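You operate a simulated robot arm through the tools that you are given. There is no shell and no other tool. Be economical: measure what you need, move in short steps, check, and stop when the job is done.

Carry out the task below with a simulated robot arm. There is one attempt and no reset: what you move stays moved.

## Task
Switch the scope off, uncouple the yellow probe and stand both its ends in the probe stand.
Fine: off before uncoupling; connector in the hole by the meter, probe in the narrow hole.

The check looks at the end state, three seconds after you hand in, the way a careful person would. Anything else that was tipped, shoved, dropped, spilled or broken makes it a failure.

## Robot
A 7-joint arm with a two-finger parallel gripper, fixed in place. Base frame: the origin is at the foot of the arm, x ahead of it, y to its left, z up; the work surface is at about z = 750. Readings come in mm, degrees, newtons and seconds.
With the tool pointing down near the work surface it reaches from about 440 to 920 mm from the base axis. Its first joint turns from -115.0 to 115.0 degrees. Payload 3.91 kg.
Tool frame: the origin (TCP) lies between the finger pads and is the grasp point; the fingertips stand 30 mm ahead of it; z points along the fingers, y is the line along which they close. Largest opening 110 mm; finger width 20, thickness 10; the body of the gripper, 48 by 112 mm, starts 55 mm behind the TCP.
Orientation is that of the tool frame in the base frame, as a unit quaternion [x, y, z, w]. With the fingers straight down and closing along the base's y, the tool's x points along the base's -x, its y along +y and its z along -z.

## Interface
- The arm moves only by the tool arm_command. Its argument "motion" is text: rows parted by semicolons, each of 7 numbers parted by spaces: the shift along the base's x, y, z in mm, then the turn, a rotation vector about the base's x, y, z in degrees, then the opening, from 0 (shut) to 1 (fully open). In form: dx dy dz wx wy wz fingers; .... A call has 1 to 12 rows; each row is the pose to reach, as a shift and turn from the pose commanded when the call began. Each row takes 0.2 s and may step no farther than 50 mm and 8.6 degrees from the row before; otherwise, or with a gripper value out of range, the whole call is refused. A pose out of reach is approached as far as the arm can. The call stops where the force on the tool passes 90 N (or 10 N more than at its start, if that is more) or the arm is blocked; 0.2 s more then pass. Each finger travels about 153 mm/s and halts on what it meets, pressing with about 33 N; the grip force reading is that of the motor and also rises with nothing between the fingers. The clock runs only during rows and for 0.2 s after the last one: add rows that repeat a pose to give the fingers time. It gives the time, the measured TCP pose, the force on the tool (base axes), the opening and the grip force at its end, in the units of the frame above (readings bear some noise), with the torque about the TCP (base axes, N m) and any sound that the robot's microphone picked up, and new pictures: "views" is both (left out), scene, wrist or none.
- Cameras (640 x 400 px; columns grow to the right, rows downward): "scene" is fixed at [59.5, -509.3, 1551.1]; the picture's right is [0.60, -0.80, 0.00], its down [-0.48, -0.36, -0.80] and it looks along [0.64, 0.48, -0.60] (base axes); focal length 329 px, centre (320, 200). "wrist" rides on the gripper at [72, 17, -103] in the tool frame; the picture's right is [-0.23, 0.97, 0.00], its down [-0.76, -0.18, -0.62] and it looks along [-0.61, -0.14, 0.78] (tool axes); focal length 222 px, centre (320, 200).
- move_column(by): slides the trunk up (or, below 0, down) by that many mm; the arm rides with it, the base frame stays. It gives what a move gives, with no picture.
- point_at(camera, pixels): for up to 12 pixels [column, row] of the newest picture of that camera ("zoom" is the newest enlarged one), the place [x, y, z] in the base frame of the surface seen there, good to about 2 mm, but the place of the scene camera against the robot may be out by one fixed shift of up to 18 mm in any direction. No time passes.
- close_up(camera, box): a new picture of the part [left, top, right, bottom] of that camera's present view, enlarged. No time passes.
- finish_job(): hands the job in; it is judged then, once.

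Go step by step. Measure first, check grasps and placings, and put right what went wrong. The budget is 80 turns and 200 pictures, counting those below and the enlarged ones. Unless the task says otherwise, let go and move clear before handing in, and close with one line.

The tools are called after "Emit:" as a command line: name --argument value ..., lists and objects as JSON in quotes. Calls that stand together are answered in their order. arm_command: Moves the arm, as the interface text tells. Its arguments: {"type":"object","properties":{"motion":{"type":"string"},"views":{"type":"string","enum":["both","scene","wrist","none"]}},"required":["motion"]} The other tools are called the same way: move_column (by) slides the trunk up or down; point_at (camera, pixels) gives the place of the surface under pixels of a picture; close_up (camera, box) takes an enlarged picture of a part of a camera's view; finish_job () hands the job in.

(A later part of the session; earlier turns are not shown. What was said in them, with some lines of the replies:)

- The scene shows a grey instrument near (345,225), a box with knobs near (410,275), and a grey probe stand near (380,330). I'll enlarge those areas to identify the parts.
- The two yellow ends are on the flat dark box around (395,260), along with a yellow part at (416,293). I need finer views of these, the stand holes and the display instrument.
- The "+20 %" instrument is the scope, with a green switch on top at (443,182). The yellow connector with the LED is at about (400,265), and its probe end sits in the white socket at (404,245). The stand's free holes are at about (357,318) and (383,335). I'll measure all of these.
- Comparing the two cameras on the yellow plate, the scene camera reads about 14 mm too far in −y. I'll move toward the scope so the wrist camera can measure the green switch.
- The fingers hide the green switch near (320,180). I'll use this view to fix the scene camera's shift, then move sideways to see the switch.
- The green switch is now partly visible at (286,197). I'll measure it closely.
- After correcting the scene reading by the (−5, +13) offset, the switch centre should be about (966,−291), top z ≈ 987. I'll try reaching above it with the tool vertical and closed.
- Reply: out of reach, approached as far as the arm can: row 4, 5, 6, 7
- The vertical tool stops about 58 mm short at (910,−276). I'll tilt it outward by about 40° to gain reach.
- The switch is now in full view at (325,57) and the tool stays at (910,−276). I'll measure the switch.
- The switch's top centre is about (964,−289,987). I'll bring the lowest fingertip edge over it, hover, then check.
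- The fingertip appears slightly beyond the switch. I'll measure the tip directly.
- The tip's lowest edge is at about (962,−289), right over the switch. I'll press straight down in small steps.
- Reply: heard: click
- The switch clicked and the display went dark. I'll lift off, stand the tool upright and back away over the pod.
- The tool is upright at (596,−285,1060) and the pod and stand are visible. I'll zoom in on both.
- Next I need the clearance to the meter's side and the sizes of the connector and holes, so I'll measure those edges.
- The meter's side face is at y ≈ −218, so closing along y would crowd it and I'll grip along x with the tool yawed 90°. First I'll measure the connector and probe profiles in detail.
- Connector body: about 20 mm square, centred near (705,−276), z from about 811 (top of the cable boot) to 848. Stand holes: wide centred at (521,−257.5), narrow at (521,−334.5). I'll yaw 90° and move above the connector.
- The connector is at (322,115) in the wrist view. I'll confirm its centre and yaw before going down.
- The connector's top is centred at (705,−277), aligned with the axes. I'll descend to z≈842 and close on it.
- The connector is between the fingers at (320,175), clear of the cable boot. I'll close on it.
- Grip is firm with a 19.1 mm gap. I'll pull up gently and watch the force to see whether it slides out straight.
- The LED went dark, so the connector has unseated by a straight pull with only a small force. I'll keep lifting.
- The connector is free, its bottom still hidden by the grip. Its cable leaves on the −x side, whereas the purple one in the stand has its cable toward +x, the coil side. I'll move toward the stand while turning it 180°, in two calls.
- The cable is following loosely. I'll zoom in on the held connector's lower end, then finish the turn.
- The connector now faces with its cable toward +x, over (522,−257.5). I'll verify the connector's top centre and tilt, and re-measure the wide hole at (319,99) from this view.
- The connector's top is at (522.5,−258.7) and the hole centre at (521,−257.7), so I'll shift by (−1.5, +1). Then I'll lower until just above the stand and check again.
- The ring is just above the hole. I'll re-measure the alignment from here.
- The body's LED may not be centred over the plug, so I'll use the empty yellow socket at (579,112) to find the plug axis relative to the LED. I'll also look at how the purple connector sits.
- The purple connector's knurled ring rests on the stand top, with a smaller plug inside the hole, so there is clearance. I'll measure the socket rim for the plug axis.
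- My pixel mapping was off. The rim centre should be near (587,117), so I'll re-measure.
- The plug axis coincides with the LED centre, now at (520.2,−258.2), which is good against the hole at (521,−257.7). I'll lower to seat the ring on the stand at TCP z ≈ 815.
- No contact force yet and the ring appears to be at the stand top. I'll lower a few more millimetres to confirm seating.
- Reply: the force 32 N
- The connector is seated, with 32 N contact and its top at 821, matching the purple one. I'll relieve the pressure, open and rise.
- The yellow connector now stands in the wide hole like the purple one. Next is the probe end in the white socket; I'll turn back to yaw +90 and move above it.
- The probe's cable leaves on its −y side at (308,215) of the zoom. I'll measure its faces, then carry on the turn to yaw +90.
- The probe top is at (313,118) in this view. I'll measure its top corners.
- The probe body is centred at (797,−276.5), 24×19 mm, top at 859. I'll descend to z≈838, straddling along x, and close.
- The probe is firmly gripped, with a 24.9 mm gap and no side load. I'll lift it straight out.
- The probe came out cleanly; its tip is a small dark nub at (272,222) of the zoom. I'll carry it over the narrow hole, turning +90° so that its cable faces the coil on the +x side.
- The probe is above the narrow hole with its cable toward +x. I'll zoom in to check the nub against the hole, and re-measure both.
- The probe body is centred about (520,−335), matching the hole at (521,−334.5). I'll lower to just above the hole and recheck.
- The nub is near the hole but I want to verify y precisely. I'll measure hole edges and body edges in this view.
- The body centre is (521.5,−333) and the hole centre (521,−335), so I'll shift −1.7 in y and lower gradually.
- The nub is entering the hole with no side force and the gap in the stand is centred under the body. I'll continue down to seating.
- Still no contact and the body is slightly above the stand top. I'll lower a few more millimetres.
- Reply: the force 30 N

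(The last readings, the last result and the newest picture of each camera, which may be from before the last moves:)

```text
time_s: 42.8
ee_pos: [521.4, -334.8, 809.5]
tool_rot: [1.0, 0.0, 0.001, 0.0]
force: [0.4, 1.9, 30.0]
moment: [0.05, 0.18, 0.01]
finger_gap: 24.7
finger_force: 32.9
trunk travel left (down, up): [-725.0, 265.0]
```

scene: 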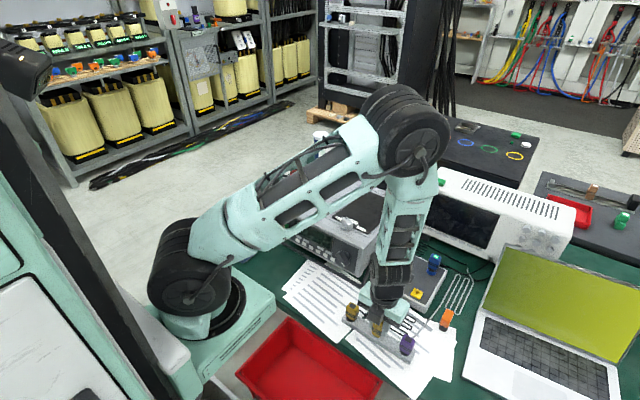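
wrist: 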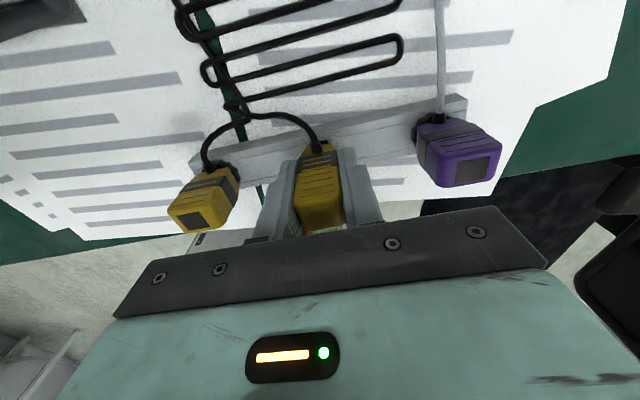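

Contact of 30 N at z 809.5, as predicted. I'll look once, then relieve and release.

Emit:
close_up --camera "scene" --box '[365, 315, 405, 345]'

Emit:
arm_command --motion "0 0 1.5 0 0 0 0; 0 0 1.5 0 0 0 0.3; 0 0 1.5 0 0 0 0.38; 0 0 1.5 0 0 0 0.38"

Emit:
close_up --camera "scene" --box '[365, 315, 405, 345]'

Emit:
close_up --camera "wrist" --box '[260, 100, 380, 230]'

```text
13.33 times, centred on (385, 330) of scene
```

zoom: 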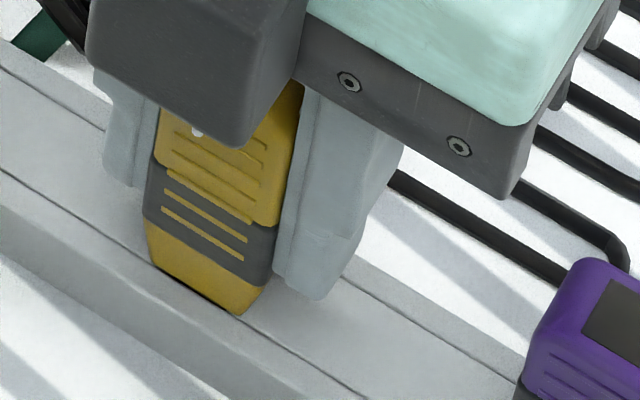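

```text
time_s: 43.8
ee_pos: [520.8, -336.2, 810.1]
tool_rot: [1.0, 0.0, 0.0, 0.0]
force: [0.8, -0.4, 0.4]
moment: [0.01, 0.02, 0.04]
finger_gap: 41.7
finger_force: 0.0
trunk travel left (down, up): [-725.0, 265.0]
```

scene: 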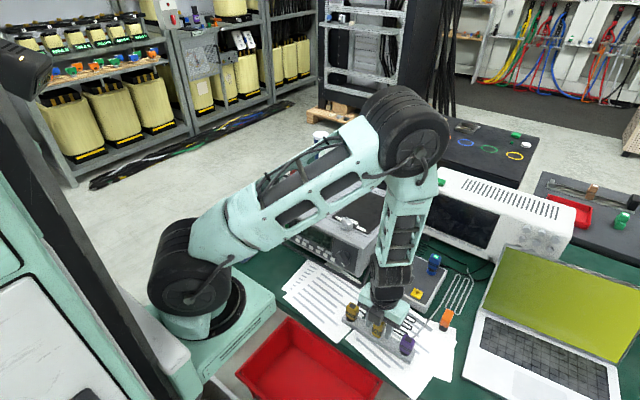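
wrist: 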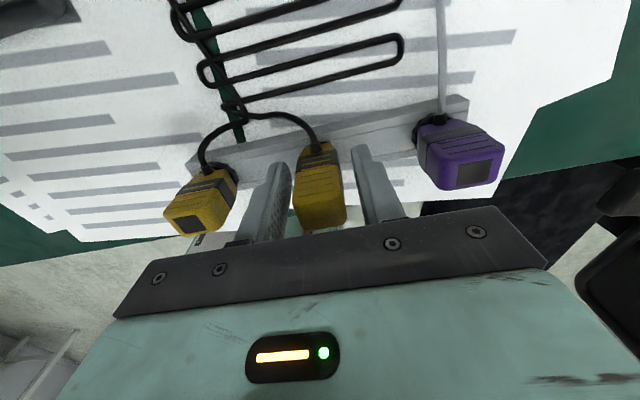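

```text
13.33 times, centred on (385, 330) of scene
```

zoom: 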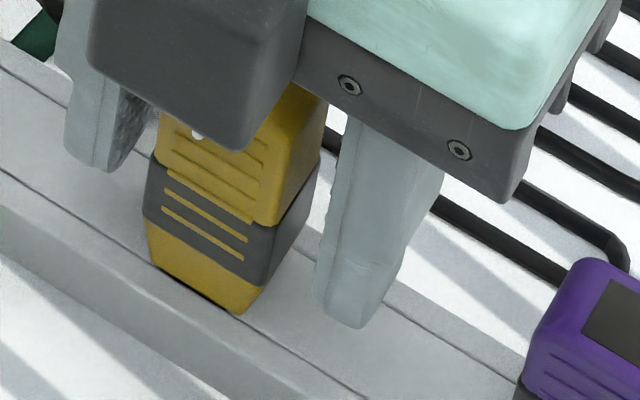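

```text
3.08 times, centred on (320, 165) of wrist
```

zoom: 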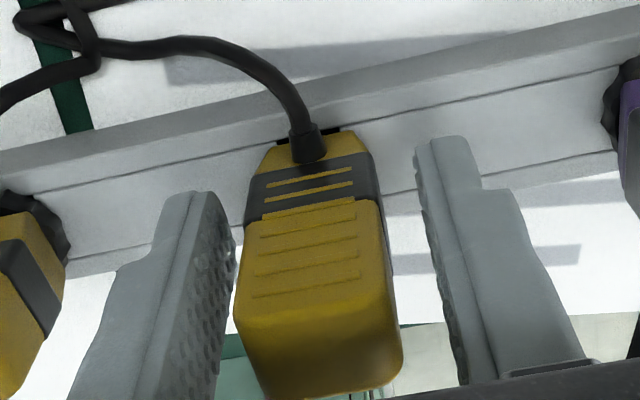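

The probe stands upright on its own, seated and free of the fingers. I'll rise straight up and back away, then check everything.

Emit:
arm_command --motion "0 0 20 0 0 0 0.38; 0 0 50 0 0 0 0.38; 0 0 95 0 0 0 0.38; 0 0 140 0 0 0 0.38; 0 20 185 0 0 0 0.38; -10 60 220 0 0 0 0.38; -20 100 250 0 0 0 0.38; -20 145 270 0 0 0 0.38; -20 190 280 0 0 0 0.38; -20 190 280 0 0 0 0.38"

Emit:
close_up --camera "scene" --box '[330, 225, 460, 360]'

Emit:
close_up --camera "scene" --box '[230, 120, 590, 345]'

```text
refused: row 6 steps farther than a row can; nothing moved
```

```text
2.96 times, centred on (395, 292) of scene
```

zoom: 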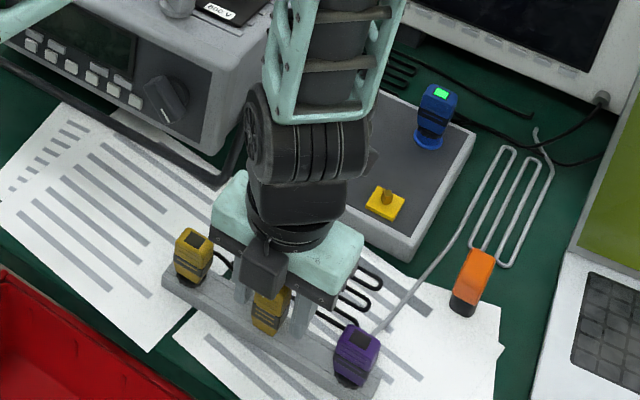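

```text
1.78 times, centred on (410, 232) of scene
```

zoom: 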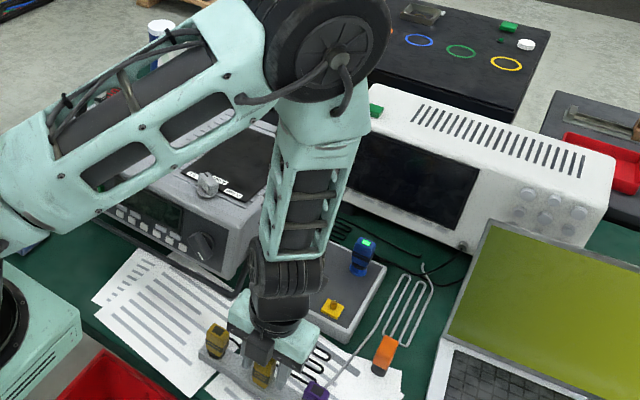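

The call was refused because one step was too long. I'll rise with smaller steps.

Emit:
arm_command --motion "0 0 20 0 0 0 0.38; 0 0 50 0 0 0 0.38; 0 0 95 0 0 0 0.38; 0 0 140 0 0 0 0.38; 0 15 180 0 0 0 0.38; 0 40 210 0 0 0 0.38; 0 75 235 0 0 0 0.38; 0 115 250 0 0 0 0.38; 0 155 260 0 0 0 0.38; 0 195 265 0 0 0 0.38; 0 195 265 0 0 0 0.38"

Emit:
close_up --camera "scene" --box '[330, 225, 460, 360]'

Emit:
close_up --camera "scene" --box '[345, 295, 425, 360]'

```text
time_s: 46.2
ee_pos: [520.9, -141.4, 1074.4]
tool_rot: [1.0, 0.0, 0.0, 0.0]
force: [-0.4, 0.2, 0.0]
moment: [-0.03, 0.02, -0.02]
finger_gap: 41.8
finger_force: 0.1
trunk travel left (down, up): [-725.0, 265.0]
```

scene: 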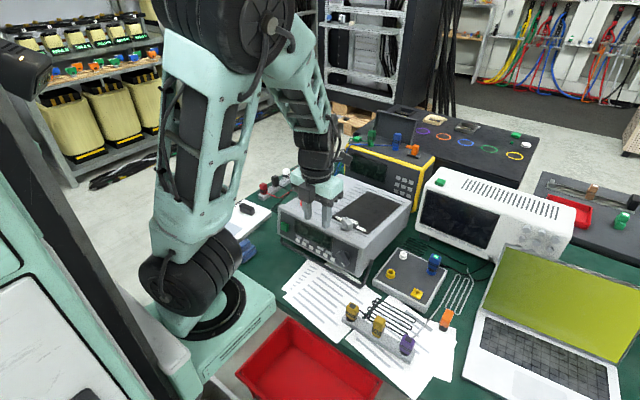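
wrist: 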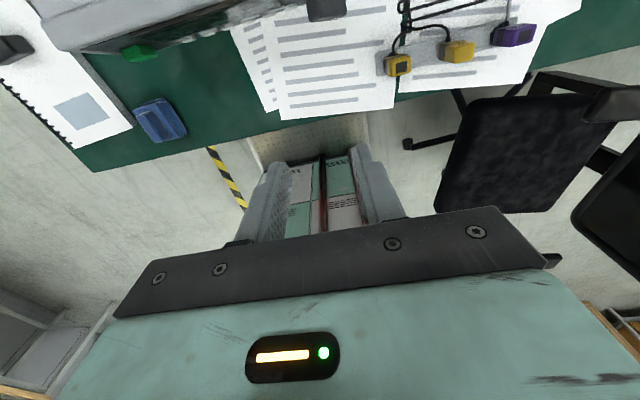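

```text
2.96 times, centred on (395, 292) of scene
```

zoom: 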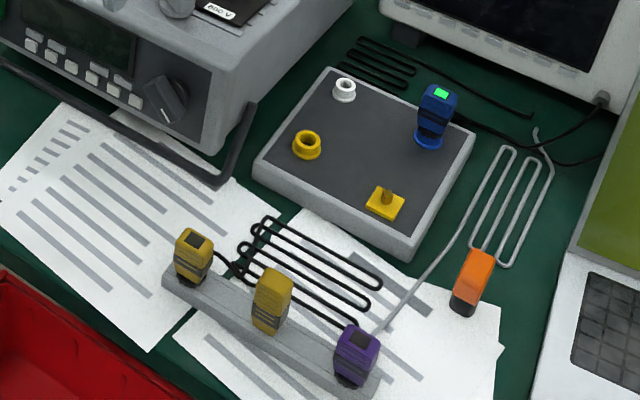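

```text
6.15 times, centred on (385, 328) of scene
```

zoom: 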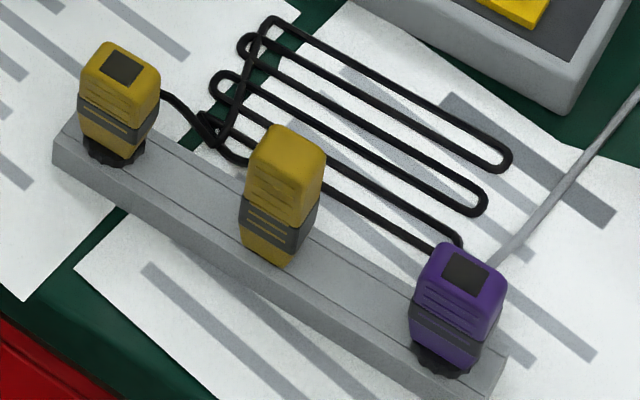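

The connector is upright in the hole by the meter and the probe is upright in the narrow hole. The scope display is dark, nothing else has moved, and the arm is clear, so I'll hand in.

Emit:
finish_job

```text
The job is handed in.
```

I switched the scope off first, then uncoupled the yellow probe. Its connector is now in the hole by the meter and the probe is in the narrow hole, both upright with the arm clear.
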